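You operate a simulated robot arm through the tools that you are given. There is no shell and no other tool. Be economical: measure what you need, move in short steps, check, and stop when the job is done.

You are at the controls of a simulated robot arm. One attempt, no reset.

Task
Pack up the ironing things and fold the board up.
Fine: iron on its stand, dial and switch off, power plug in its holder; switch off before you pull the plug.

It is judged by the outcome, as a careful person would: the job done as asked, and still so three seconds after it is handed in. It fails if anything else is knocked over, pushed out of place, dropped, spilled or broken. Flat cloth is picked up by pressing the open fingertips on it (5 to 10 N) and closing them slowly along it; thin cloth reads only 2 to 8 mm in the jaws.

Robot
A 7-joint arm with a two-finger parallel gripper, fixed in place. Base frame: the origin is at the foot of the arm, x ahead of it, y to its left, z up; the work surface is at about z = 860. Lengths are in mm, angles in rad, forces in N, time in s.
With the tool pointing down near the work surface it reaches from about 420 to 900 mm from the base axis. Its first joint turns from -2.007 to 2.007 rad. Payload 3.91 kg.
The tool frame sits at the grasp point between the pads (the TCP): z along the fingers, y along the line on which they close. The tips reach 30 mm beyond it. Largest opening 110 mm; finger width 20, thickness 10; the body of the gripper, 48 by 112 mm, starts 55 mm behind the TCP.
Orientation is told as [roll, pitch, yaw] about the base's x, y, z axes, in that order, counted from this pose: with the fingers straight down and closing along the base's y, the tool's x points along the base's -x, its y along +y and its z along -z.

Tools
- The arm moves only by the tool arm_command. Its argument "steps" is one flat list of numbers, 7 for each row, row after row: the opening, from 0 (shut) to 1 (fully open), then the shift along the base's x, y, z in units of 200 mm (1.0 is 200 mm), then the turn, a rotation vector about the base's x, y, z in units of 60 degrees (1.0 is 60 degrees). In form: [fingers, x, y, z, rx, ry, rz, fingers, x, y, z, rx, ry, rz, ...]. A call has 1 to 10 rows; each row is the pose to reach, as a shift and turn from the pose commanded when the call began. A call with a number of a shift or a turn outside -1 to 1 is refused whole. A row lasts 0.2 s, in which the tool goes at most 50 mm and 0.15 rad; a call with a longer step from one row to the next is refused whole, and so is a gripper value outside its range. A pose out of reach is approached as far as the arm can. The call stops where the force on the tool passes 40 N (or 10 N more than at its start, if that is more) or the arm is blocked; 0.2 s more then pass. The fingers move at their own pace (about 153 mm/s each) and stop on an object; they squeeze with about 20 N. The grip force told is the motor's: it shows also when the fingers shut on nothing. Time passes only in rows, and 0.2 s behind the last, so rows that repeat a pose let the fingers close. It gives the time, the measured TCP pose, the force on the tool (base axes), the opening and the grip force at its end, in the units of the frame above (readings bear some noise).
- Cameras (640 x 400 px; columns grow to the right, rows downward): "scene" is fixed at [400.8, -487, 1641.8]; the picture's right is [0.92, -0.40, 0.00], its down [-0.28, -0.65, -0.71] and it looks along [0.29, 0.65, -0.70] (base axes); focal length 258 px, centre (320, 200). "wrist" rides on the gripper at [-36, 0, -57] in the tool frame; the picture's right is [0.00, -1.00, 0.00], its down [0.97, 0.00, -0.24] and it looks along [0.24, 0.00, 0.97] (tool axes); focal length 218 px, centre (320, 200). There is no depth. A picture from a camera that has moved, and an enlarged one, comes with that camera's place and axes in the base frame and with its lens. The place of the scene camera against the robot may be out by one fixed shift of up to 25 mm in any direction.
- get_image(camera): a new picture of that camera. No time passes.
- raise_lower(by): slides the trunk up (or, below 0, down) by that many mm; the arm rides with it, the base frame stays. It gives what a move gives, with no picture.
- zoom(camera, box): a new picture of the part [left, top, right, bottom] of that camera's present view, enlarged. No time passes.
- job_done(): hands the job in; it is judged then, once.

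Go step by step. Nothing tells you positions but the pictures and the camera data: compare them with the known pose of the tool, close in by small moves and look again before you grip or let go. The budget is 120 turns and 84 pictures, counting those below and the enlarged ones. Unless the task says otherwise, let go and move clear before handing in, and close with one line.

The tools are called after "Emit:" by a JSON object that holds its "api" and its "payload". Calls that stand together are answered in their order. arm_command: Moves the arm, as the interface text tells. Its arguments: {"type":"object","properties":{"steps":{"type":"array"}},"required":["steps"]} The other tools are called the same way: raise_lower (by) slides the trunk up or down; get_image (camera) takes a picture; zoom (camera, box) takes an enlarged picture of a part of a camera's view; job_done () hands the job in.

At the start:

```text
clock: 0.0
tcp_pos: [525.2, 141.4, 1328.4]
tcp_rot: [0.0, 0.0, 0.0]
contact_force: [-1.4, -0.4, 0.2]
finger_gap: 109.8
gripper_force: 0.0
trunk travel left (down, up): [-875.0, 115.0]
```

scene: 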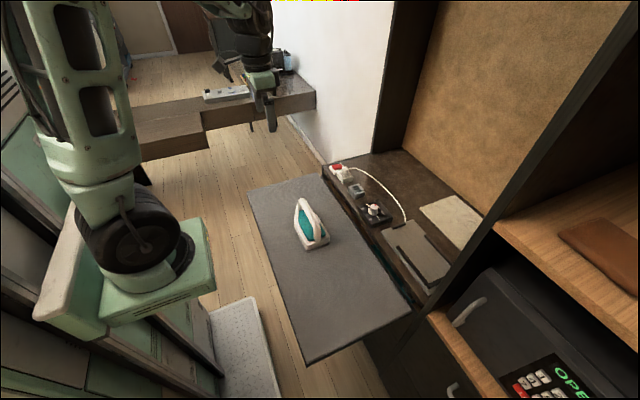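
wrist: 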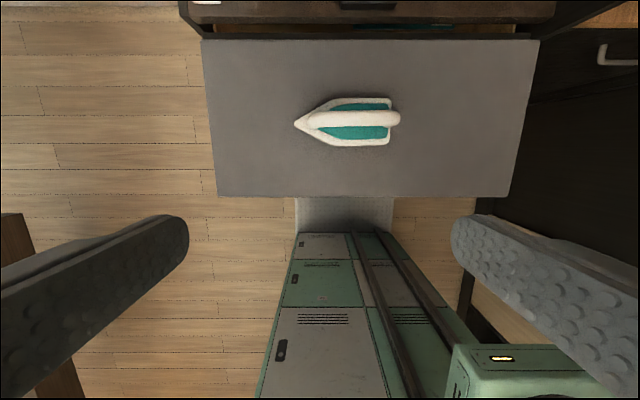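

I see a fold-out ironing board with an iron lying on it, and behind it a shelf with a socket, switch, plug and stand. I'll zoom in on the details first.

Emit:
{"api": "zoom", "payload": {"camera": "scene", "box": [310, 150, 500, 270]}}

Emit:
{"api": "zoom", "payload": {"camera": "scene", "box": [230, 160, 450, 380]}}

```text
3.33 times, centred on (405, 210) of scene
camera zoom: at [400.8, -487.0, 1641.8], right [0.92, -0.4, 0.0], down [-0.28, -0.65, -0.71], along [0.29, 0.65, -0.7], focal length 859 px, centre (37, 167)
```

zoom: 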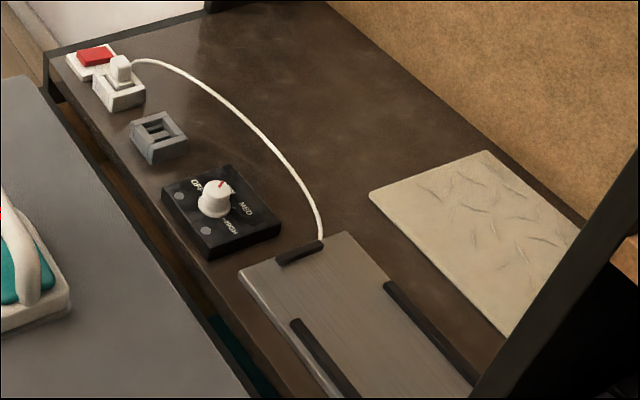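

```text
1.82 times, centred on (340, 270) of scene
camera zoom: at [400.8, -487.0, 1641.8], right [0.92, -0.4, 0.0], down [-0.28, -0.65, -0.71], along [0.29, 0.65, -0.7], focal length 468 px, centre (284, 73)
```

zoom: 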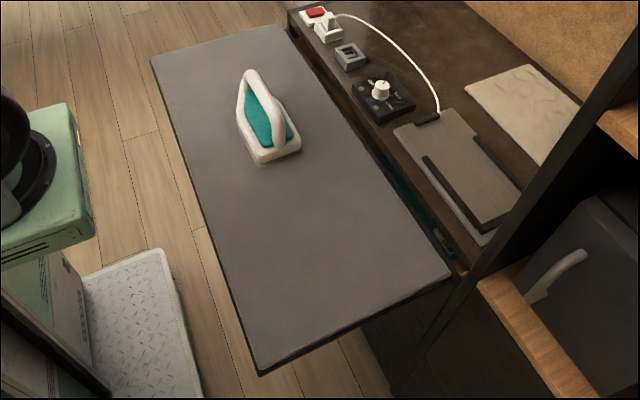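

The board spans about x 445–800, y −310–410, and the iron lies with its tip toward +y near x 614. I'll move over the shelf to look from above.

Emit:
{"api": "arm_command", "payload": {"steps": [1, 0.2, 0, 0, 0, 0, 0, 1, 0.4, 0, 0, 0, 0, 0, 1, 0.6, 0, 0, 0, 0, 0, 1, 0.8, 0, 0, 0, 0, 0, 1, 1, 0, 0, 0, 0, 0]}}

Emit:
{"api": "get_image", "payload": {"camera": "wrist"}}

Emit:
{"api": "get_image", "payload": {"camera": "scene"}}

```text
clock: 1.2
tcp_pos: [725.3, 140.6, 1328.8]
tcp_rot: [0.0, -0.001, 0.0]
contact_force: [0.3, -1.2, -0.3]
finger_gap: 110.1
gripper_force: 0.0
trunk travel left (down, up): [-875.0, 115.0]
```

```text
79 pictures are left
camera wrist: at [761.5, 140.3, 1385.4], right [0.0, -1.0, 0.0], down [-0.97, 0.0, 0.24], along [-0.24, 0.0, -0.97], focal length 218 px, centre (320, 200)
```

wrist: 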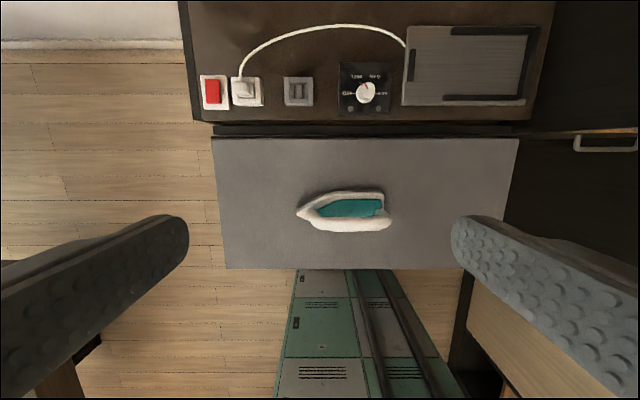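

```text
78 pictures are left
```

scene: 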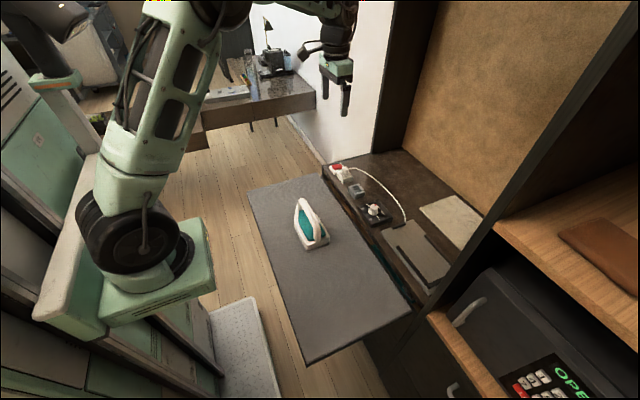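

The whole shelf is visible now: red switch, socket with plug, grey holder, dial box, and the stand to the right. I'll zoom in for details.

Emit:
{"api": "zoom", "payload": {"camera": "wrist", "box": [190, 10, 400, 130]}}

Emit:
{"api": "zoom", "payload": {"camera": "wrist", "box": [280, 10, 560, 250]}}

```text
3.05 times, centred on (295, 70) of wrist
camera zoom: at [761.5, 140.3, 1385.4], right [0.0, -1.0, 0.0], down [-0.97, 0.0, 0.24], along [-0.24, 0.0, -0.97], focal length 665 px, centre (396, 596)
```

zoom: 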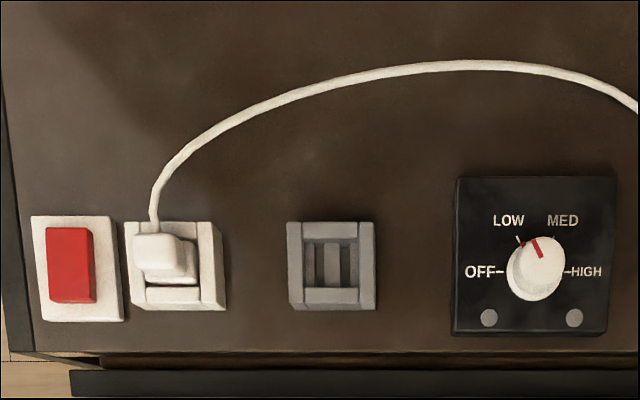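

```text
1.67 times, centred on (420, 130) of wrist
camera zoom: at [761.5, 140.3, 1385.4], right [0.0, -1.0, 0.0], down [-0.97, 0.0, 0.24], along [-0.24, 0.0, -0.97], focal length 364 px, centre (153, 317)
```

zoom: 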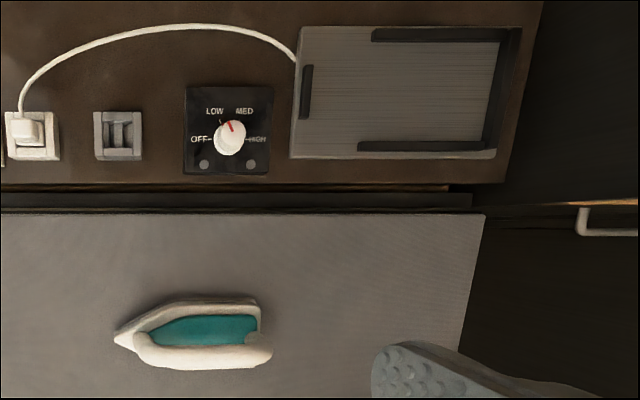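

Dial points to LOW at about (858, 44); it needs +60° about z to reach OFF. I'll move above it and recheck.

Emit:
{"api": "arm_command", "payload": {"steps": [1, 0.11, -0.08, -0.16, 0, 0, 0, 1, 0.22, -0.16, -0.32, 0, 0, 0, 1, 0.33, -0.24, -0.48, 0, 0, 0, 1, 0.44, -0.32, -0.64, 0, 0, 0, 1, 0.55, -0.4, -0.8, 0, 0, 0, 1, 0.66, -0.485, -0.99, 0, 0, 0]}}

Emit:
{"api": "get_image", "payload": {"camera": "wrist"}}

Emit:
{"api": "get_image", "payload": {"camera": "scene"}}

```text
clock: 2.6
tcp_pos: [857.7, 45.2, 1131.5]
tcp_rot: [0.0, -0.002, 0.002]
contact_force: [-0.3, -0.6, -0.3]
finger_gap: 109.9
gripper_force: 0.0
trunk travel left (down, up): [-875.0, 115.0]
```

```text
75 pictures are left
camera wrist: at [892.3, 44.0, 1188.2], right [0.0, -1.0, 0.0], down [-0.97, 0.0, 0.24], along [-0.24, 0.0, -0.97], focal length 218 px, centre (320, 200)
```

wrist: 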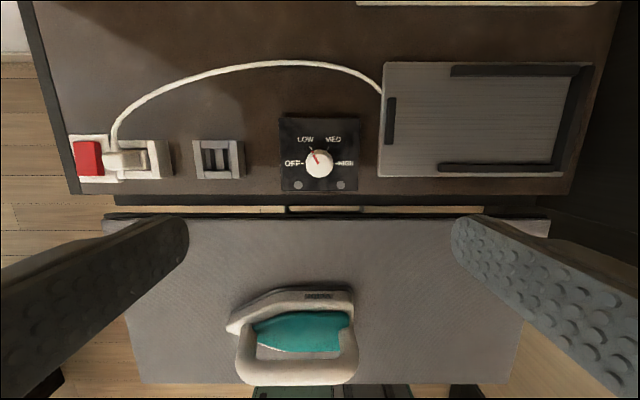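

```text
74 pictures are left
```

scene: 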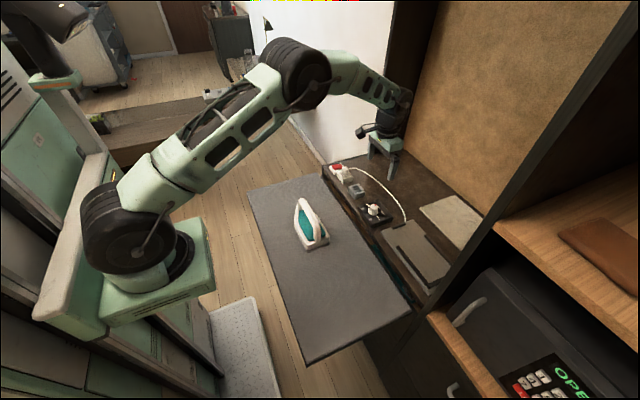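

Dial centre refines to about (870, 44), box top near z 880. I'll go down to just above the knob.

Emit:
{"api": "arm_command", "payload": {"steps": [0.7, 0.06, -0.004, -0.2, 0, 0, 0, 0.7, 0.06, -0.004, -0.4, 0, 0, 0, 0.7, 0.06, -0.004, -0.6, 0, 0, 0, 0.7, 0.06, -0.004, -0.8, 0, 0, 0, 0.7, 0.06, -0.004, -0.86, 0, 0, 0]}}

Emit:
{"api": "get_image", "payload": {"camera": "wrist"}}

Emit:
{"api": "zoom", "payload": {"camera": "scene", "box": [320, 120, 480, 220]}}

```text
clock: 3.8
tcp_pos: [868.2, 43.2, 958.7]
tcp_rot: [0.0, -0.001, 0.0]
contact_force: [-0.4, 0.3, 0.1]
finger_gap: 76.9
gripper_force: 0.0
trunk travel left (down, up): [-875.0, 115.0]
```

```text
73 pictures are left
camera wrist: at [904.2, 43.2, 1015.0], right [0.0, -1.0, 0.0], down [-0.97, 0.0, 0.24], along [-0.24, 0.0, -0.97], focal length 218 px, centre (320, 200)
```

wrist: 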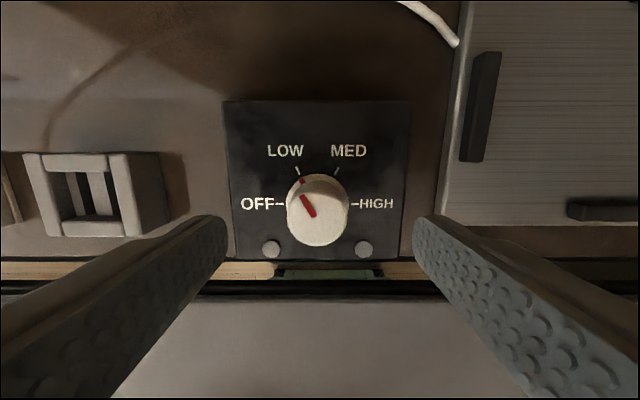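

```text
4.00 times, centred on (400, 170) of scene
camera zoom: at [400.8, -487.0, 1641.8], right [0.92, -0.4, 0.0], down [-0.28, -0.65, -0.71], along [0.29, 0.65, -0.7], focal length 1031 px, centre (0, 320)
```

zoom: 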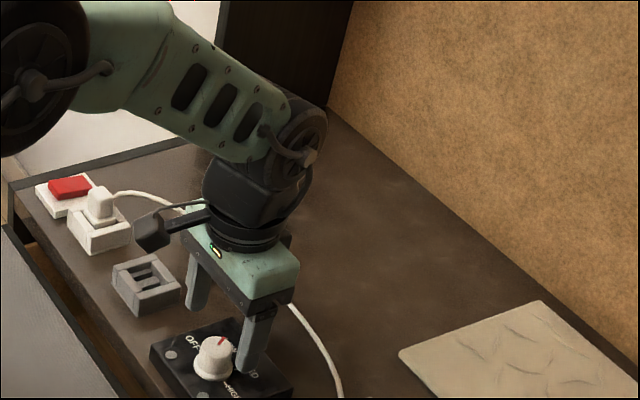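

Knob centre is confirmed at (869, 44), top near z 906. Descending to grip it.

Emit:
{"api": "arm_command", "payload": {"steps": [0.7, 0.004, 0.005, -0.1, 0, 0, 0, 0.7, 0.004, 0.005, -0.19, 0, 0, 0, 0.2, 0.004, 0.005, -0.19, 0, 0, 0, 0, 0.004, 0.005, -0.19, 0, 0, 0, 0, 0.004, 0.005, -0.19, 0, 0, 0]}}

Emit:
{"api": "zoom", "payload": {"camera": "wrist", "box": [200, 100, 440, 250]}}

```text
clock: 5.0
tcp_pos: [871.0, 44.9, 920.3]
tcp_rot: [-0.002, -0.002, 0.003]
contact_force: [0.6, 6.4, 1.9]
finger_gap: 31.3
gripper_force: 44.9
trunk travel left (down, up): [-875.0, 115.0]
```

```text
2.67 times, centred on (320, 175) of wrist
camera zoom: at [905.9, 44.7, 977.4], right [0.0, -1.0, 0.0], down [-0.97, 0.0, 0.24], along [-0.24, 0.0, -0.97], focal length 582 px, centre (320, 267)
```

zoom: 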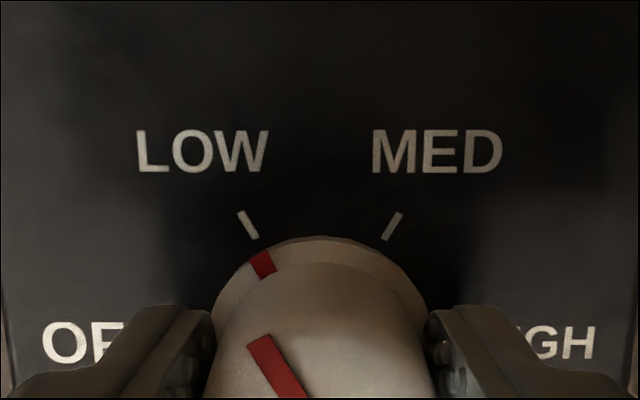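

Gripped, 31 mm. Turning +60° to OFF.

Emit:
{"api": "arm_command", "payload": {"steps": [0, 0, 0, 0, 0, 0, 0.125, 0, 0, 0, 0, 0, 0, 0.25, 0, 0, 0, 0, 0, 0, 0.375, 0, 0, 0, 0, 0, 0, 0.5, 0, 0, 0, 0, 0, 0, 0.625, 0, 0, 0, 0, 0, 0, 0.75, 0, 0, 0, 0, 0, 0, 0.875, 0, 0, 0, 0, 0, 0, 1.0, 0, 0, 0, 0, 0, 0, 1.0]}}

Emit:
{"api": "get_image", "payload": {"camera": "wrist"}}

```text
clock: 7.0
tcp_pos: [870.3, 46.3, 920.5]
tcp_rot: [0.001, -0.001, 1.051]
contact_force: [-2.4, 17.6, 4.0]
finger_gap: 31.2
gripper_force: 44.6
trunk travel left (down, up): [-875.0, 115.0]
```

```text
70 pictures are left
camera wrist: at [887.5, 76.5, 977.5], right [0.87, -0.5, 0.0], down [-0.48, -0.84, 0.24], along [-0.12, -0.21, -0.97], focal length 218 px, centre (320, 200)
```

wrist: 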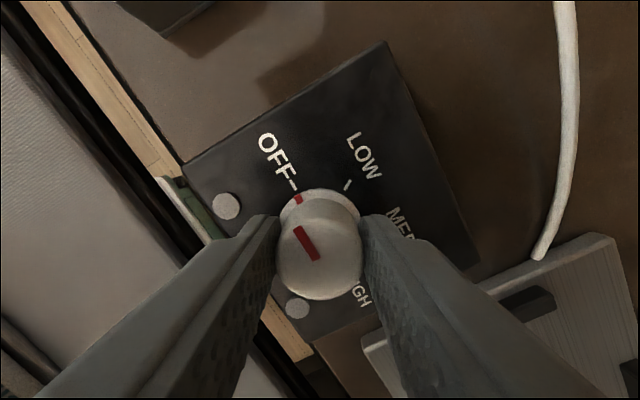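

The red mark now lines up with OFF. Opening, going up and turning back.

Emit:
{"api": "arm_command", "payload": {"steps": [0.6, 0, 0, 0, 0, 0, 0, 0.6, 0, 0, 0, 0, 0, 0, 0.6, 0, 0, 0.2, 0, 0, 0, 0.6, 0, 0, 0.4, 0, 0, -0.14, 0.6, 0, 0, 0.6, 0, 0, -0.28, 0.6, 0, 0, 0.6, 0, 0, -0.42, 0.6, 0, 0, 0.6, 0, 0, -0.56, 0.6, 0, 0, 0.6, 0, 0, -0.7, 0.6, 0, 0, 0.6, 0, 0, -0.84, 0.6, 0, 0, 0.6, 0, 0, -0.98]}}

Emit:
{"api": "get_image", "payload": {"camera": "wrist"}}

```text
clock: 9.2
tcp_pos: [871.3, 43.9, 1040.1]
tcp_rot: [0.001, -0.001, 0.019]
contact_force: [1.1, 0.8, -0.5]
finger_gap: 65.9
gripper_force: 0.0
trunk travel left (down, up): [-875.0, 115.0]
```

```text
69 pictures are left
camera wrist: at [906.1, 44.3, 1097.2], right [0.02, -1.0, 0.0], down [-0.97, -0.02, 0.24], along [-0.24, -0.01, -0.97], focal length 218 px, centre (320, 200)
```

wrist: 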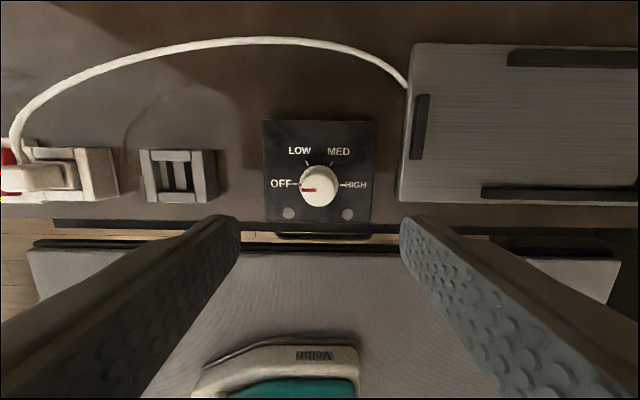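

Dial is OFF. Next I'll move toward the switch on the left to inspect its rocker.

Emit:
{"api": "arm_command", "payload": {"steps": [0.6, 0, 0.22, 0, 0, 0, 0, 0.6, 0, 0.44, 0, 0, 0, 0, 0.6, 0, 0.66, 0, 0, 0, 0, 0.6, 0, 0.88, 0, 0, 0, 0, 0.4, 0, 1, 0, 0, 0, 0]}}

Emit:
{"api": "get_image", "payload": {"camera": "wrist"}}

Emit:
{"api": "zoom", "payload": {"camera": "scene", "box": [310, 140, 390, 190]}}

```text
clock: 10.4
tcp_pos: [848.5, 234.2, 1042.7]
tcp_rot: [-0.001, 0.0, 0.021]
contact_force: [1.0, 0.5, -0.7]
finger_gap: 43.9
gripper_force: 0.0
out of reach, approached as far as the arm can: row 4, 5
trunk travel left (down, up): [-875.0, 115.0]
```

```text
68 pictures are left
camera wrist: at [884.1, 233.4, 1100.3], right [0.02, -1.0, 0.0], down [-0.97, -0.02, 0.24], along [-0.24, -0.01, -0.97], focal length 218 px, centre (320, 200)
```

wrist: 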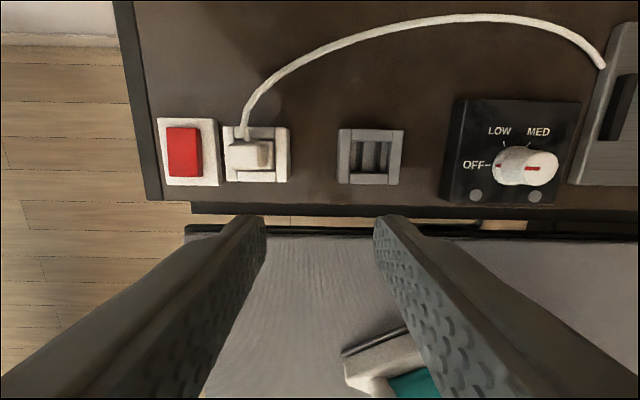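

```text
8.00 times, centred on (350, 165) of scene
camera zoom: at [400.8, -487.0, 1641.8], right [0.92, -0.4, 0.0], down [-0.28, -0.65, -0.71], along [0.29, 0.65, -0.7], focal length 2062 px, centre (80, 480)
```

zoom: 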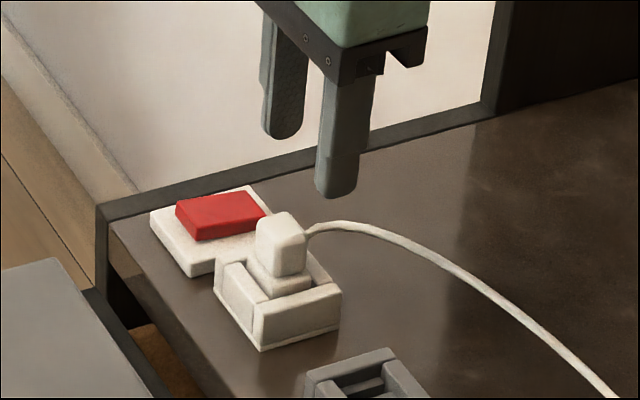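

The straight-down reach ends near r = 880, and the switch is at r ≈ 950, so I'll need to tilt the tool outward. First a closer look at rocker and plug.

Emit:
{"api": "zoom", "payload": {"camera": "wrist", "box": [140, 90, 300, 190]}}

Emit:
{"api": "raise_lower", "payload": {"by": -60}}

```text
4.00 times, centred on (220, 140) of wrist
camera zoom: at [884.1, 233.4, 1100.3], right [0.02, -1.0, 0.0], down [-0.97, -0.02, 0.24], along [-0.24, -0.01, -0.97], focal length 873 px, centre (720, 440)
```

zoom: 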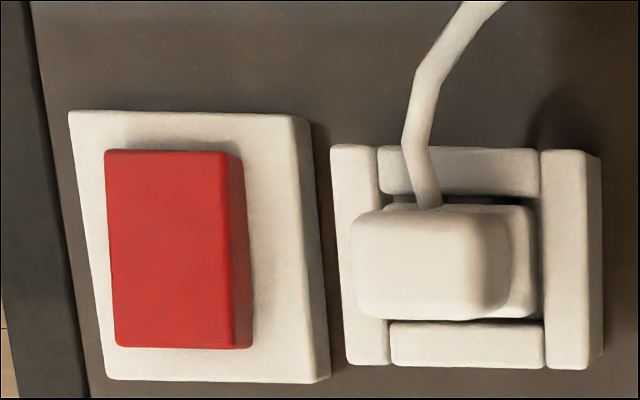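

```text
clock: 11.4
tcp_pos: [848.9, 233.3, 983.3]
tcp_rot: [0.0, 0.0, 0.021]
contact_force: [0.5, 0.2, -0.6]
finger_gap: 44.1
gripper_force: 0.0
trunk travel left (down, up): [-815.0, 175.0]
```

I'll check the rocker's tilt in a tighter view.

Emit:
{"api": "zoom", "payload": {"camera": "scene", "box": [325, 158, 357, 178]}}

Emit:
{"api": "zoom", "payload": {"camera": "wrist", "box": [100, 60, 300, 185]}}

```text
16.00 times, centred on (341, 168) of scene
camera zoom: at [400.8, -487.0, 1641.8], right [0.92, -0.4, 0.0], down [-0.28, -0.65, -0.71], along [0.29, 0.65, -0.7], focal length 4123 px, centre (-16, 712)
```

zoom: 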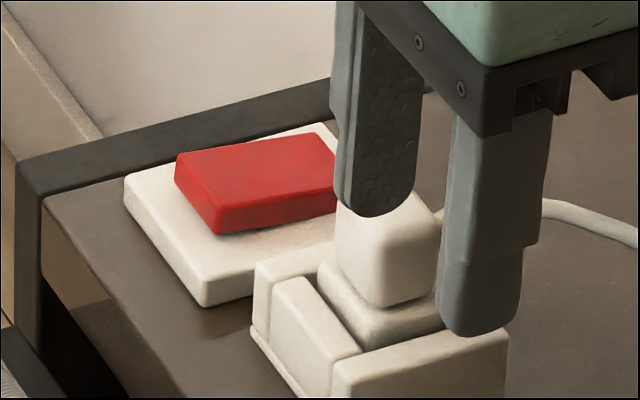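

```text
3.20 times, centred on (200, 122) of wrist
camera zoom: at [884.6, 233.3, 1040.3], right [0.02, -1.0, 0.0], down [-0.97, -0.02, 0.24], along [-0.24, -0.01, -0.97], focal length 698 px, centre (704, 448)
```

zoom: 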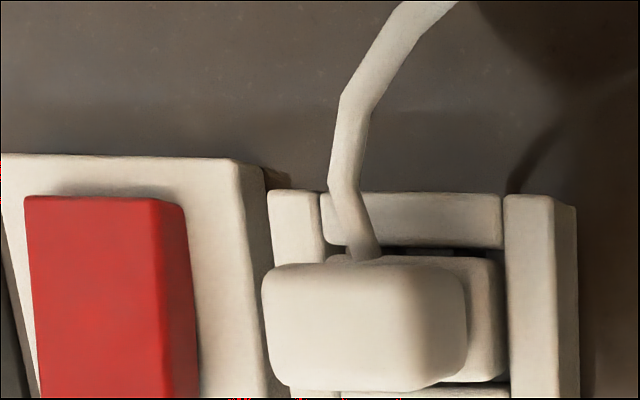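

Emit:
{"api": "zoom", "payload": {"camera": "scene", "box": [330, 163, 343, 171]}}

```text
16.00 times, centred on (336, 167) of scene
camera zoom: at [400.8, -487.0, 1641.8], right [0.92, -0.4, 0.0], down [-0.28, -0.65, -0.71], along [0.29, 0.65, -0.7], focal length 4123 px, centre (56, 728)
```

zoom: 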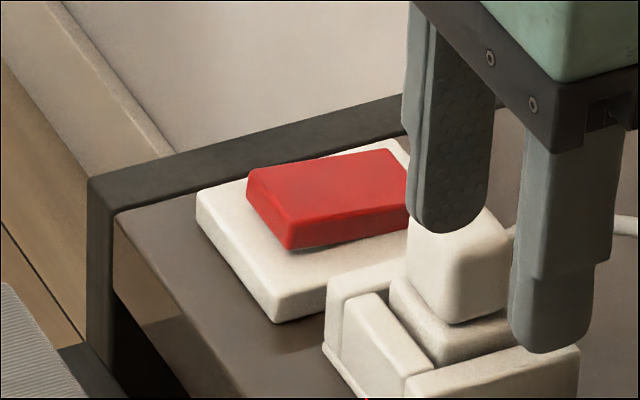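

The rocker's near (−x) end is raised, so I must press near (860, 367). I'll close the fingers, tilt 30° outward and shift over it.

Emit:
{"api": "arm_command", "payload": {"steps": [0, 0, 0.1, 0.05, 0.048, -0.115, 0, 0, 0, 0.25, 0.05, 0.097, -0.23, 0, 0, 0, 0.4, 0.05, 0.146, -0.345, 0, 0, 0, 0.5, 0.05, 0.195, -0.46, 0, 0, 0, 0.6, 0.05, 0.195, -0.46, 0]}}

Emit:
{"api": "get_image", "payload": {"camera": "wrist"}}

Emit:
{"api": "zoom", "payload": {"camera": "scene", "box": [310, 135, 390, 185]}}

```text
clock: 12.6
tcp_pos: [848.5, 353.0, 993.8]
tcp_rot: [0.211, -0.484, -0.033]
contact_force: [-0.4, 0.2, 1.2]
finger_gap: 0.0
gripper_force: 20.2
trunk travel left (down, up): [-815.0, 175.0]
```

```text
62 pictures are left
camera wrist: at [854.2, 340.0, 1059.6], right [0.07, -0.98, -0.19], down [-0.97, -0.02, -0.24], along [0.23, 0.2, -0.95], focal length 218 px, centre (320, 200)
```

wrist: 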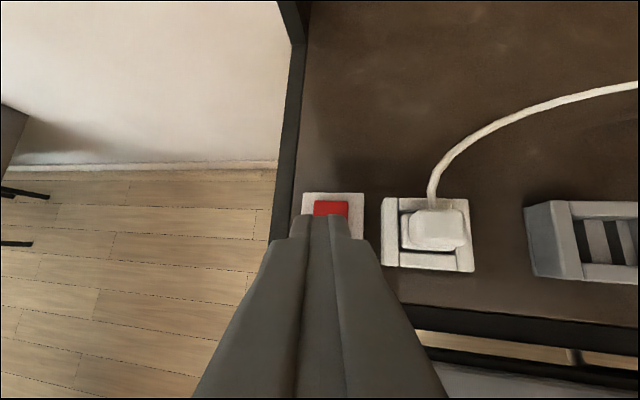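

```text
8.00 times, centred on (350, 160) of scene
camera zoom: at [400.8, -487.0, 1641.8], right [0.92, -0.4, 0.0], down [-0.28, -0.65, -0.71], along [0.29, 0.65, -0.7], focal length 2062 px, centre (80, 520)
```

zoom: 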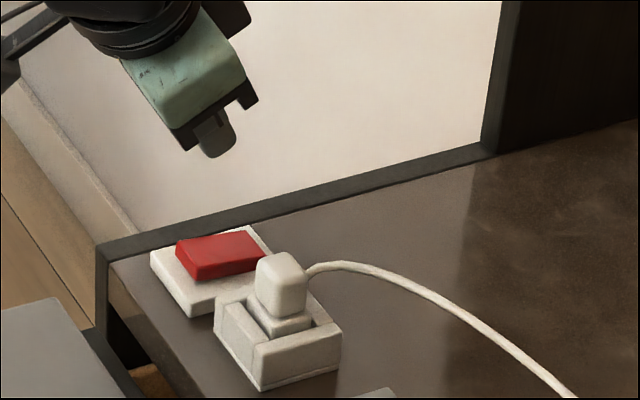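

The tip is now above the rocker; I'll centre on its near end and go down close.

Emit:
{"api": "arm_command", "payload": {"steps": [0, -0.02, 0.04, -0.15, 0, 0, 0, 0, -0.02, 0.04, -0.3, 0, 0, 0, 0, -0.02, 0.04, -0.35, 0, 0, 0]}}

Emit:
{"api": "zoom", "payload": {"camera": "scene", "box": [320, 145, 368, 175]}}

Emit:
{"api": "zoom", "payload": {"camera": "wrist", "box": [240, 160, 480, 310]}}

```text
clock: 13.4
tcp_pos: [844.7, 360.3, 922.5]
tcp_rot: [0.209, -0.484, -0.031]
contact_force: [0.1, 0.3, -0.9]
finger_gap: 0.2
gripper_force: 20.3
trunk travel left (down, up): [-815.0, 175.0]
```

```text
13.33 times, centred on (344, 160) of scene
camera zoom: at [400.8, -487.0, 1641.8], right [0.92, -0.4, 0.0], down [-0.28, -0.65, -0.71], along [0.29, 0.65, -0.7], focal length 3436 px, centre (0, 733)
```

zoom: 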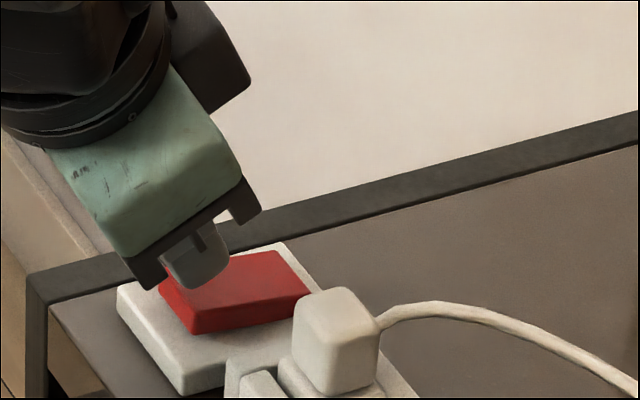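

```text
2.67 times, centred on (360, 235) of wrist
camera zoom: at [850.2, 348.1, 989.0], right [0.07, -0.98, -0.18], down [-0.97, -0.02, -0.24], along [0.23, 0.2, -0.95], focal length 582 px, centre (213, 107)
```

zoom: 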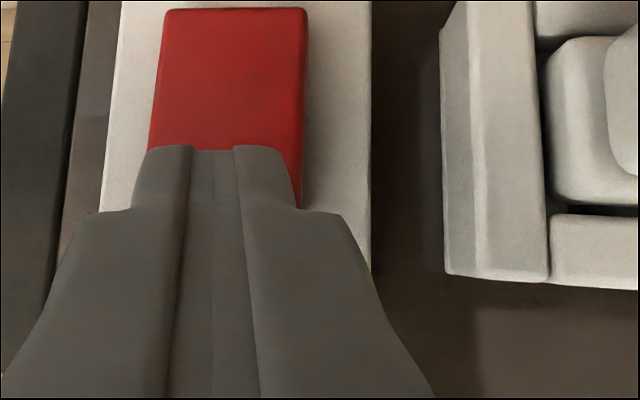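

Tips are above the rocker's near half. Pressing down in small steps.

Emit:
{"api": "arm_command", "payload": {"steps": [0, 0, 0, -0.02, 0, 0, 0, 0, 0, 0, -0.04, 0, 0, 0, 0, 0, 0, -0.06, 0, 0, 0, 0, 0, 0, -0.075, 0, 0, 0, 0, 0, 0, -0.09, 0, 0, 0, 0, 0, 0, -0.1, 0, 0, 0]}}

Emit:
{"api": "zoom", "payload": {"camera": "scene", "box": [320, 145, 368, 175]}}

```text
clock: 14.7
tcp_pos: [846.9, 362.4, 912.5]
tcp_rot: [0.214, -0.488, -0.034]
contact_force: [-15.9, -11.9, 19.5]
finger_gap: 0.0
gripper_force: 20.0
trunk travel left (down, up): [-815.0, 175.0]
stopped in row 6: the force on the tool passed its limit (the readings are from after the stop); the commanded pose is now the measured one
```

```text
13.33 times, centred on (344, 160) of scene
camera zoom: at [400.8, -487.0, 1641.8], right [0.92, -0.4, 0.0], down [-0.28, -0.65, -0.71], along [0.29, 0.65, -0.7], focal length 3436 px, centre (0, 733)
```

zoom: 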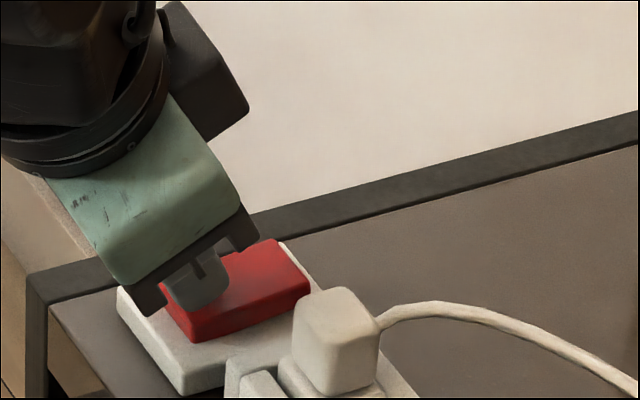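

Force passed its limit, so the rocker has been pressed; it seems to have flipped (far end higher). Lifting to check.

Emit:
{"api": "arm_command", "payload": {"steps": [0, 0, 0, 0.1, 0, 0, 0, 0, -0.05, -0.05, 0.3, 0, 0, 0, 0, -0.1, -0.2, 0.5, 0, 0, 0]}}

Emit:
{"api": "zoom", "payload": {"camera": "scene", "box": [320, 150, 368, 180]}}

Emit:
{"api": "get_image", "payload": {"camera": "wrist"}}

```text
refused: row 3 steps farther than a row can; nothing moved
```

```text
13.33 times, centred on (344, 165) of scene
camera zoom: at [400.8, -487.0, 1641.8], right [0.92, -0.4, 0.0], down [-0.28, -0.65, -0.71], along [0.29, 0.65, -0.7], focal length 3436 px, centre (0, 667)
```

zoom: 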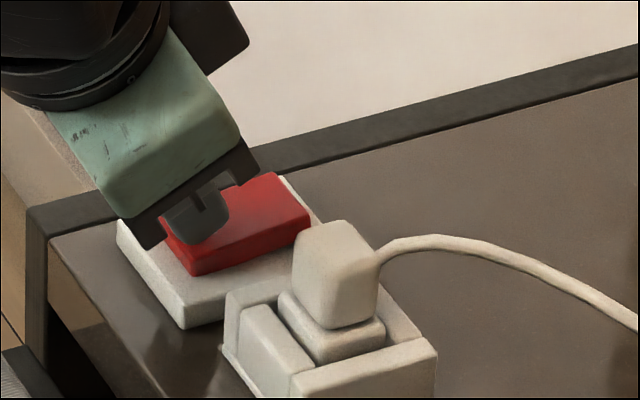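

```text
56 pictures are left
camera wrist: at [850.6, 348.8, 977.8], right [0.07, -0.98, -0.19], down [-0.97, -0.02, -0.25], along [0.24, 0.2, -0.95], focal length 218 px, centre (320, 200)
```

wrist: 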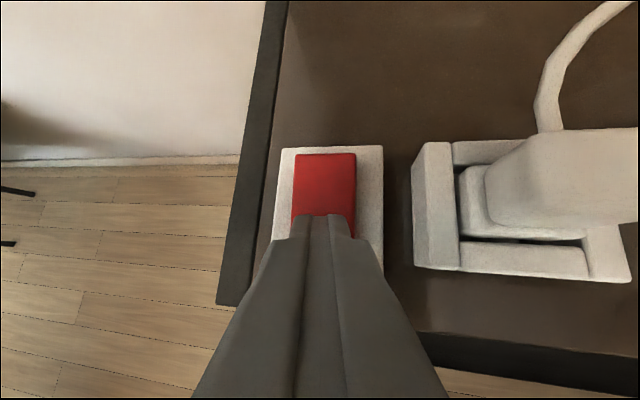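

The rocker has flipped. Lifting and going over the plug with a pure forward tilt (pitch), fingers closing along y.

Emit:
{"api": "arm_command", "payload": {"steps": [0, 0, 0, 0.2, 0, 0, 0, 0, 0, 0, 0.4, 0, 0, 0, 0.6, 0, -0.12, 0.45, -0.09, -0.005, -0.033, 0.6, 0.03, -0.24, 0.45, -0.18, -0.011, -0.066, 0.6, 0.065, -0.34, 0.45, -0.18, -0.011, -0.066]}}

Emit:
{"api": "get_image", "payload": {"camera": "wrist"}}

Emit:
{"api": "zoom", "payload": {"camera": "scene", "box": [320, 145, 384, 185]}}

```text
clock: 15.9
tcp_pos: [859.6, 292.6, 1000.0]
tcp_rot: [0.0, -0.503, 0.0]
contact_force: [-0.2, 1.0, -0.7]
finger_gap: 66.0
gripper_force: 0.1
trunk travel left (down, up): [-815.0, 175.0]
```

```text
55 pictures are left
camera wrist: at [863.2, 293.1, 1066.7], right [0.0, -1.0, 0.0], down [-0.97, 0.0, -0.26], along [0.26, 0.0, -0.97], focal length 218 px, centre (320, 200)
```

wrist: 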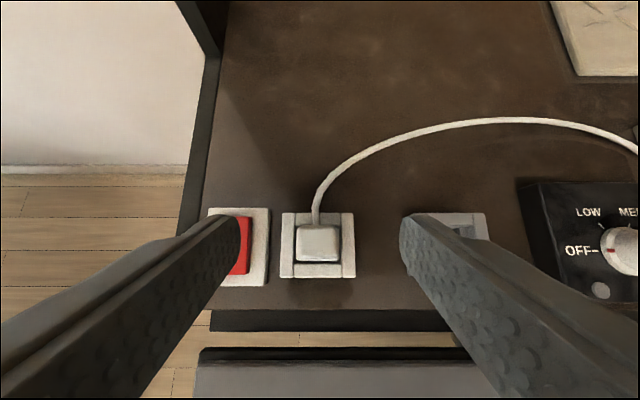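

```text
10.00 times, centred on (352, 165) of scene
camera zoom: at [400.8, -487.0, 1641.8], right [0.92, -0.4, 0.0], down [-0.28, -0.65, -0.71], along [0.29, 0.65, -0.7], focal length 2577 px, centre (0, 550)
```

zoom: 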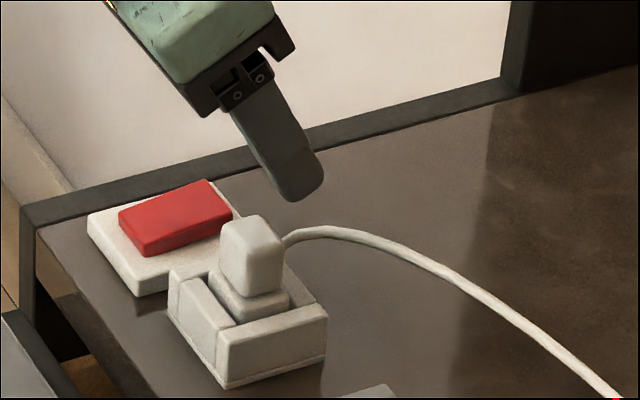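

Rocker stays off. The plug head is at about (873, 294), gripping height near z 900–915. Lowering around it.

Emit:
{"api": "arm_command", "payload": {"steps": [0.6, 0, 0.009, -0.15, 0, 0, 0, 0.6, 0, 0.009, -0.3, 0, 0, 0, 0.6, 0, 0.009, -0.36, 0, 0, 0]}}

Emit:
{"api": "get_image", "payload": {"camera": "wrist"}}

Emit:
{"api": "zoom", "payload": {"camera": "scene", "box": [330, 150, 378, 180]}}

```text
clock: 16.7
tcp_pos: [860.4, 295.6, 926.7]
tcp_rot: [0.002, -0.503, 0.002]
contact_force: [-0.1, -0.1, 0.4]
finger_gap: 66.1
gripper_force: 0.0
trunk travel left (down, up): [-815.0, 175.0]
```

```text
53 pictures are left
camera wrist: at [863.9, 295.0, 994.1], right [0.0, -1.0, 0.0], down [-0.97, 0.0, -0.26], along [0.26, 0.0, -0.97], focal length 218 px, centre (320, 200)
```

wrist: 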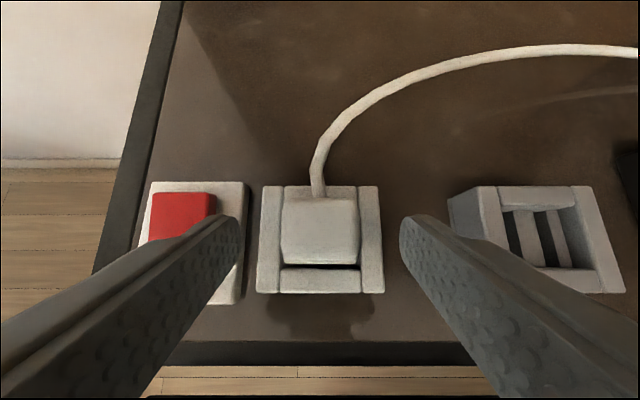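

```text
13.33 times, centred on (354, 165) of scene
camera zoom: at [400.8, -487.0, 1641.8], right [0.92, -0.4, 0.0], down [-0.28, -0.65, -0.71], along [0.29, 0.65, -0.7], focal length 3436 px, centre (-133, 667)
```

zoom: 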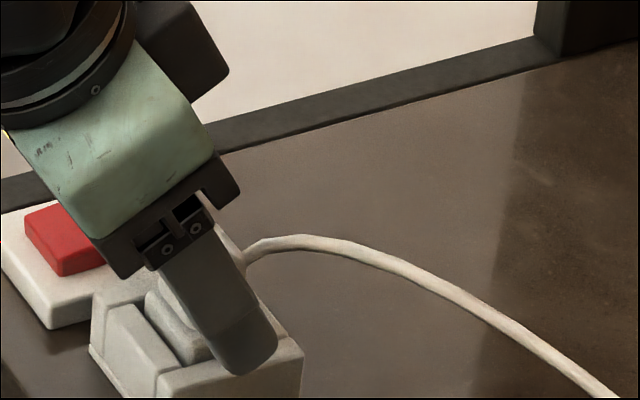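

Frame top is at about z 882 and head top about 912. Going 9 mm lower, then closing.

Emit:
{"api": "arm_command", "payload": {"steps": [0.6, 0, -0.003, -0.045, 0, 0, 0, 0.3, 0, -0.003, -0.045, 0, 0, 0, 0, 0, -0.003, -0.045, 0, 0, 0, 0, 0, -0.003, -0.045, 0, 0, 0]}}

Emit:
{"api": "get_image", "payload": {"camera": "wrist"}}

```text
clock: 17.7
tcp_pos: [860.6, 294.1, 919.3]
tcp_rot: [0.0, -0.503, 0.0]
contact_force: [-1.0, 0.3, 5.9]
finger_gap: 59.8
gripper_force: 45.4
trunk travel left (down, up): [-815.0, 175.0]
```

```text
51 pictures are left
camera wrist: at [863.9, 294.6, 985.7], right [0.0, -1.0, 0.0], down [-0.97, 0.0, -0.26], along [0.26, 0.0, -0.97], focal length 218 px, centre (320, 200)
```

wrist: 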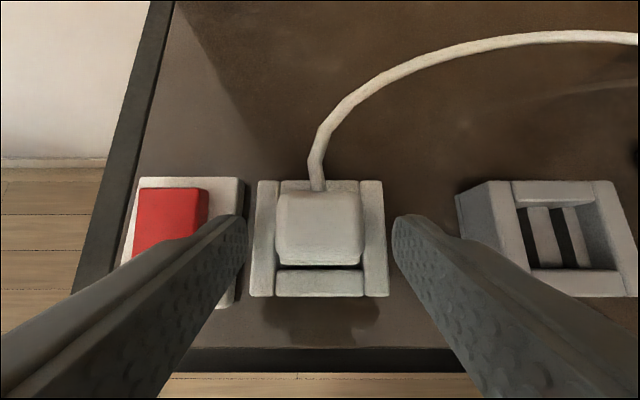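

The fingers closed on the socket frame (60 mm), so I'm too low. Reopen, rise 9 mm and close again.

Emit:
{"api": "arm_command", "payload": {"steps": [0.62, 0, 0, 0, 0, 0, 0, 0.62, 0, 0, 0.045, 0, 0, 0, 0.3, 0, 0, 0.045, 0, 0, 0, 0, 0, 0, 0.045, 0, 0, 0, 0, 0, 0, 0.045, 0, 0, 0]}}

Emit:
{"api": "get_image", "payload": {"camera": "wrist"}}

```text
clock: 18.9
tcp_pos: [860.2, 295.8, 926.8]
tcp_rot: [-0.001, -0.502, 0.002]
contact_force: [-0.3, -0.3, -0.8]
finger_gap: 27.0
gripper_force: 19.8
trunk travel left (down, up): [-815.0, 175.0]
```

```text
50 pictures are left
camera wrist: at [863.6, 294.9, 993.7], right [0.0, -1.0, 0.0], down [-0.97, 0.0, -0.26], along [0.26, 0.0, -0.97], focal length 218 px, centre (320, 200)
```

wrist: 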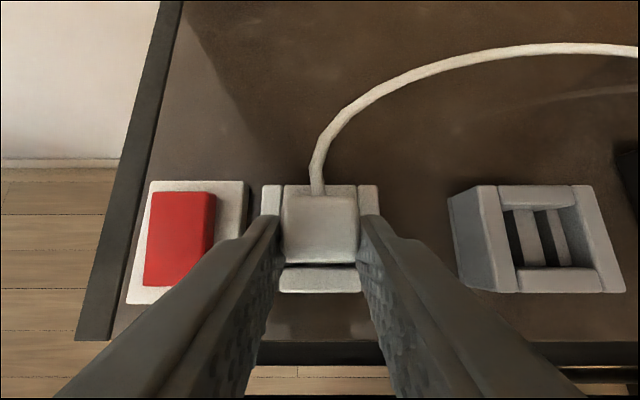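

Gripped the plug head (27 mm). Pulling straight up slowly.

Emit:
{"api": "arm_command", "payload": {"steps": [0, 0, 0, 0.02, 0, 0, 0, 0, 0, 0, 0.05, 0, 0, 0, 0, 0, 0, 0.1, 0, 0, 0, 0, 0, 0, 0.16, 0, 0, 0, 0, 0, 0, 0.23, 0, 0, 0, 0, 0, 0, 0.3, 0, 0, 0]}}

Emit:
{"api": "get_image", "payload": {"camera": "wrist"}}

Emit:
{"api": "zoom", "payload": {"camera": "scene", "box": [325, 135, 389, 175]}}

```text
clock: 20.3
tcp_pos: [860.8, 295.7, 985.4]
tcp_rot: [0.0, -0.503, 0.002]
contact_force: [0.2, 0.3, 0.1]
finger_gap: 27.0
gripper_force: 19.9
trunk travel left (down, up): [-815.0, 175.0]
```

```text
49 pictures are left
camera wrist: at [863.7, 295.0, 1053.8], right [0.0, -1.0, 0.0], down [-0.97, 0.0, -0.26], along [0.26, 0.0, -0.97], focal length 218 px, centre (320, 200)
```

wrist: 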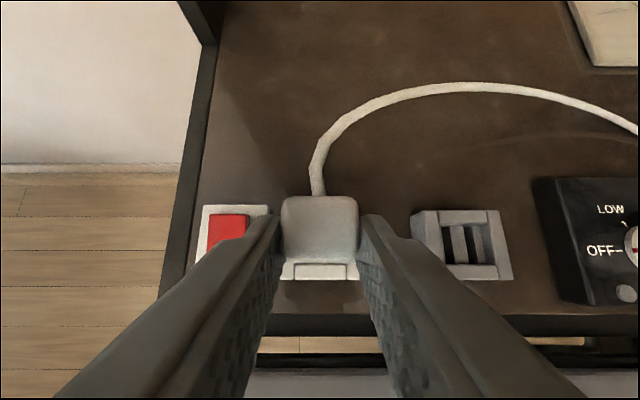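

```text
10.00 times, centred on (357, 155) of scene
camera zoom: at [400.8, -487.0, 1641.8], right [0.92, -0.4, 0.0], down [-0.28, -0.65, -0.71], along [0.29, 0.65, -0.7], focal length 2577 px, centre (-50, 650)
```

zoom: 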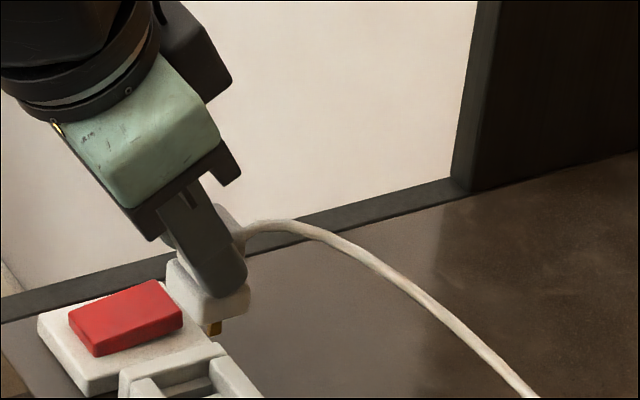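

Plug is out. Now I'll measure the holder accurately with a zoom.

Emit:
{"api": "zoom", "payload": {"camera": "wrist", "box": [390, 190, 530, 290]}}

Emit:
{"api": "arm_command", "payload": {"steps": [0, 0, -0.1, 0.1, 0, 0, 0, 0, 0, -0.3, 0.1, 0, 0, 0, 0, 0, -0.4, 0.1, 0, 0, 0]}}

Emit:
{"api": "get_image", "payload": {"camera": "wrist"}}

```text
4.00 times, centred on (460, 240) of wrist
camera zoom: at [863.7, 295.0, 1053.8], right [0.0, -1.0, 0.0], down [-0.97, 0.0, -0.26], along [0.26, 0.0, -0.97], focal length 873 px, centre (-240, 40)
```

zoom: 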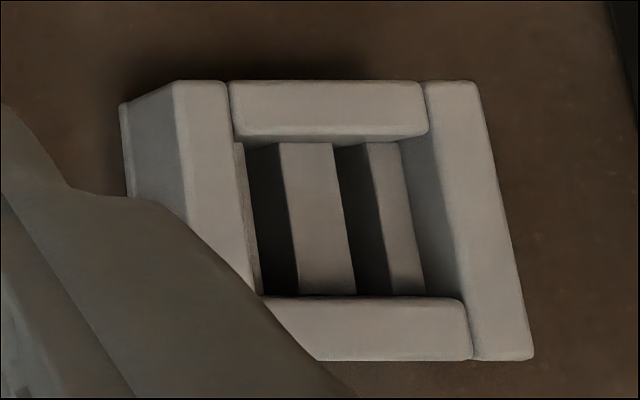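

```text
clock: 21.1
tcp_pos: [859.6, 216.4, 1008.4]
tcp_rot: [0.002, -0.503, 0.003]
contact_force: [-0.3, 0.2, -0.7]
finger_gap: 26.8
gripper_force: 20.0
trunk travel left (down, up): [-815.0, 175.0]
```

```text
46 pictures are left
camera wrist: at [863.8, 215.5, 1074.0], right [0.0, -1.0, 0.0], down [-0.97, 0.0, -0.26], along [0.26, 0.0, -0.97], focal length 218 px, centre (320, 200)
```

wrist: 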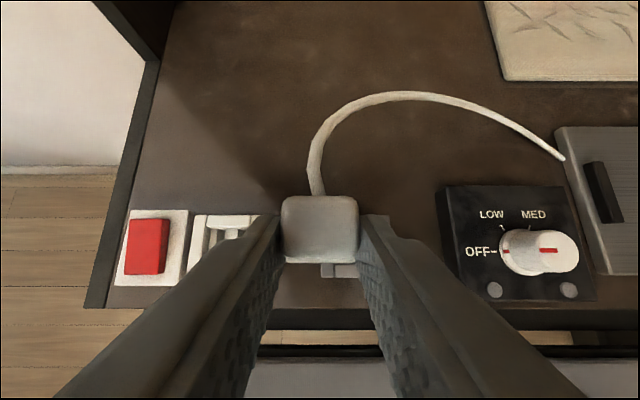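

Holder centre is about (874.5, 183.5), a −111 mm y shift from the socket at the same x. Moving over it and coming closer.

Emit:
{"api": "arm_command", "payload": {"steps": [0, 0, -0.158, 0, 0, 0, 0, 0, 0, -0.158, -0.15, 0, 0, 0, 0, 0, -0.158, -0.17, 0, 0, 0]}}

Emit:
{"api": "zoom", "payload": {"camera": "scene", "box": [335, 145, 399, 185]}}

Emit:
{"api": "get_image", "payload": {"camera": "wrist"}}

```text
clock: 21.9
tcp_pos: [859.5, 182.1, 973.4]
tcp_rot: [0.0, -0.503, 0.001]
contact_force: [-1.1, 0.0, -0.1]
finger_gap: 27.1
gripper_force: 19.9
trunk travel left (down, up): [-815.0, 175.0]
```

```text
10.00 times, centred on (367, 165) of scene
camera zoom: at [400.8, -487.0, 1641.8], right [0.92, -0.4, 0.0], down [-0.28, -0.65, -0.71], along [0.29, 0.65, -0.7], focal length 2577 px, centre (-150, 550)
```

zoom: 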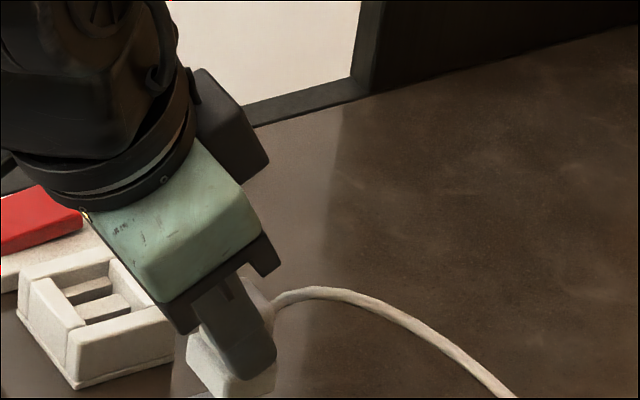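

```text
44 pictures are left
camera wrist: at [863.6, 182.8, 1039.5], right [0.0, -1.0, 0.0], down [-0.97, 0.0, -0.26], along [0.26, 0.0, -0.97], focal length 218 px, centre (320, 200)
```

wrist: 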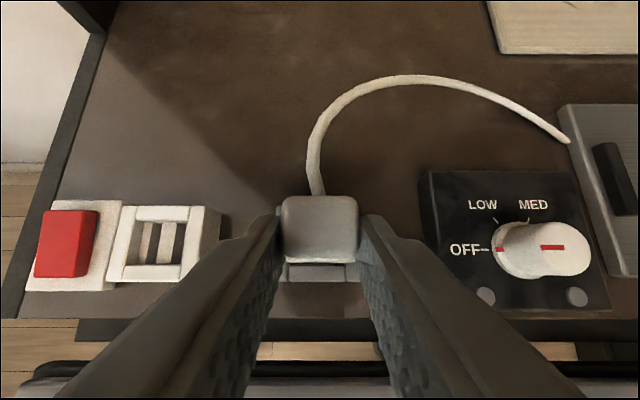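

Emit:
{"api": "zoom", "payload": {"camera": "wrist", "box": [270, 230, 366, 290]}}

Emit:
{"api": "zoom", "payload": {"camera": "scene", "box": [345, 170, 377, 190]}}

```text
6.67 times, centred on (318, 260) of wrist
camera zoom: at [863.6, 182.8, 1039.5], right [0.0, -1.0, 0.0], down [-0.97, 0.0, -0.26], along [0.26, 0.0, -0.97], focal length 1455 px, centre (333, -200)
```

zoom: 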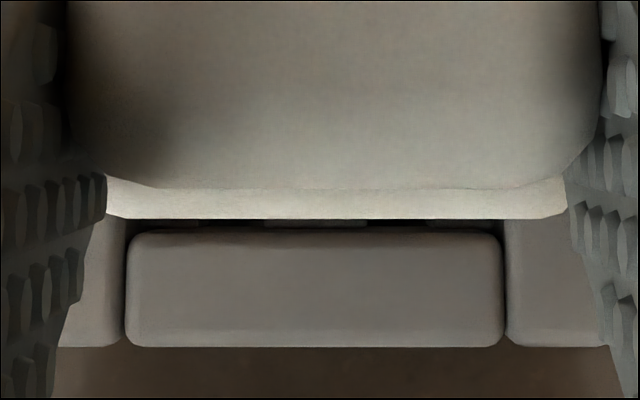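

```text
16.00 times, centred on (361, 180) of scene
camera zoom: at [400.8, -487.0, 1641.8], right [0.92, -0.4, 0.0], down [-0.28, -0.65, -0.71], along [0.29, 0.65, -0.7], focal length 4123 px, centre (-336, 520)
```

zoom: 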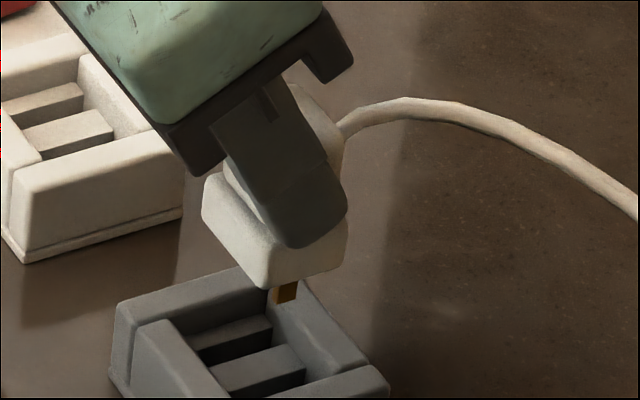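

The plug needs +1.9 mm in y to centre on the holder. Correcting and descending slowly.

Emit:
{"api": "arm_command", "payload": {"steps": [0, 0, 0.0095, 0, 0, 0, 0, 0, 0, 0.0095, -0.06, 0, 0, 0, 0, 0, 0.0095, -0.1, 0, 0, 0, 0, 0, 0.0095, -0.13, 0, 0, 0, 0, 0, 0.0095, -0.16, 0, 0, 0, 0, 0, 0.0095, -0.18, 0, 0, 0, 0, 0, 0.0095, -0.2, 0, 0, 0, 0, 0, 0.0095, -0.215, 0, 0, 0]}}

Emit:
{"api": "zoom", "payload": {"camera": "scene", "box": [337, 165, 385, 195]}}

```text
clock: 23.7
tcp_pos: [860.5, 186.5, 930.5]
tcp_rot: [0.0, -0.503, 0.0]
contact_force: [-0.2, -0.2, -0.3]
finger_gap: 27.4
gripper_force: 20.7
trunk travel left (down, up): [-815.0, 175.0]
```

```text
13.33 times, centred on (361, 180) of scene
camera zoom: at [400.8, -487.0, 1641.8], right [0.92, -0.4, 0.0], down [-0.28, -0.65, -0.71], along [0.29, 0.65, -0.7], focal length 3436 px, centre (-227, 467)
```

zoom: 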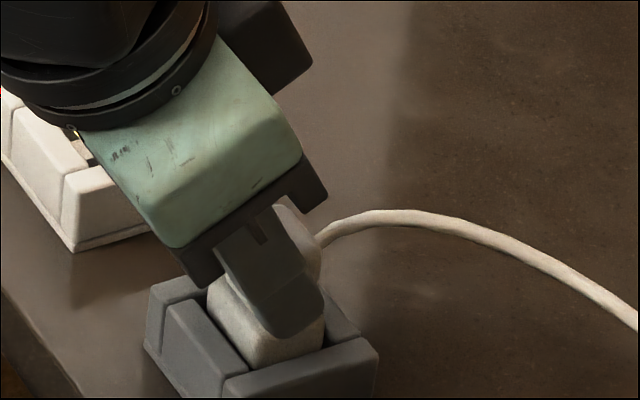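

The plug is inside the holder without resistance; I'll continue to seat it until contact.

Emit:
{"api": "arm_command", "payload": {"steps": [0, 0, 0, -0.01, 0, 0, 0, 0, 0, 0, -0.02, 0, 0, 0, 0, 0, 0, -0.03, 0, 0, 0, 0, 0, 0, -0.035, 0, 0, 0]}}

Emit:
{"api": "zoom", "payload": {"camera": "scene", "box": [337, 165, 385, 195]}}

```text
clock: 24.7
tcp_pos: [860.5, 186.2, 926.8]
tcp_rot: [0.002, -0.507, 0.001]
contact_force: [-1.9, -1.6, 15.9]
finger_gap: 27.3
gripper_force: 19.7
trunk travel left (down, up): [-815.0, 175.0]
```

```text
13.33 times, centred on (361, 180) of scene
camera zoom: at [400.8, -487.0, 1641.8], right [0.92, -0.4, 0.0], down [-0.28, -0.65, -0.71], along [0.29, 0.65, -0.7], focal length 3436 px, centre (-227, 467)
```

zoom: 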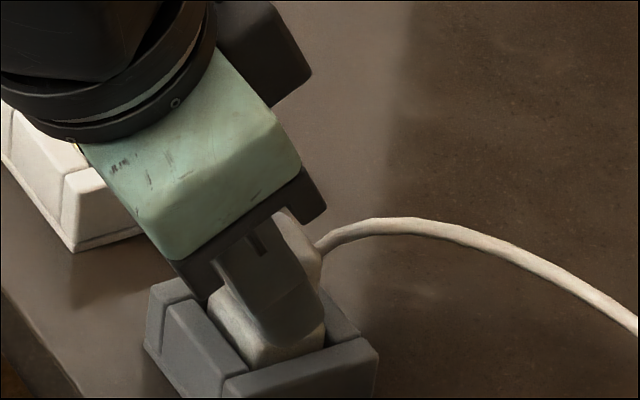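

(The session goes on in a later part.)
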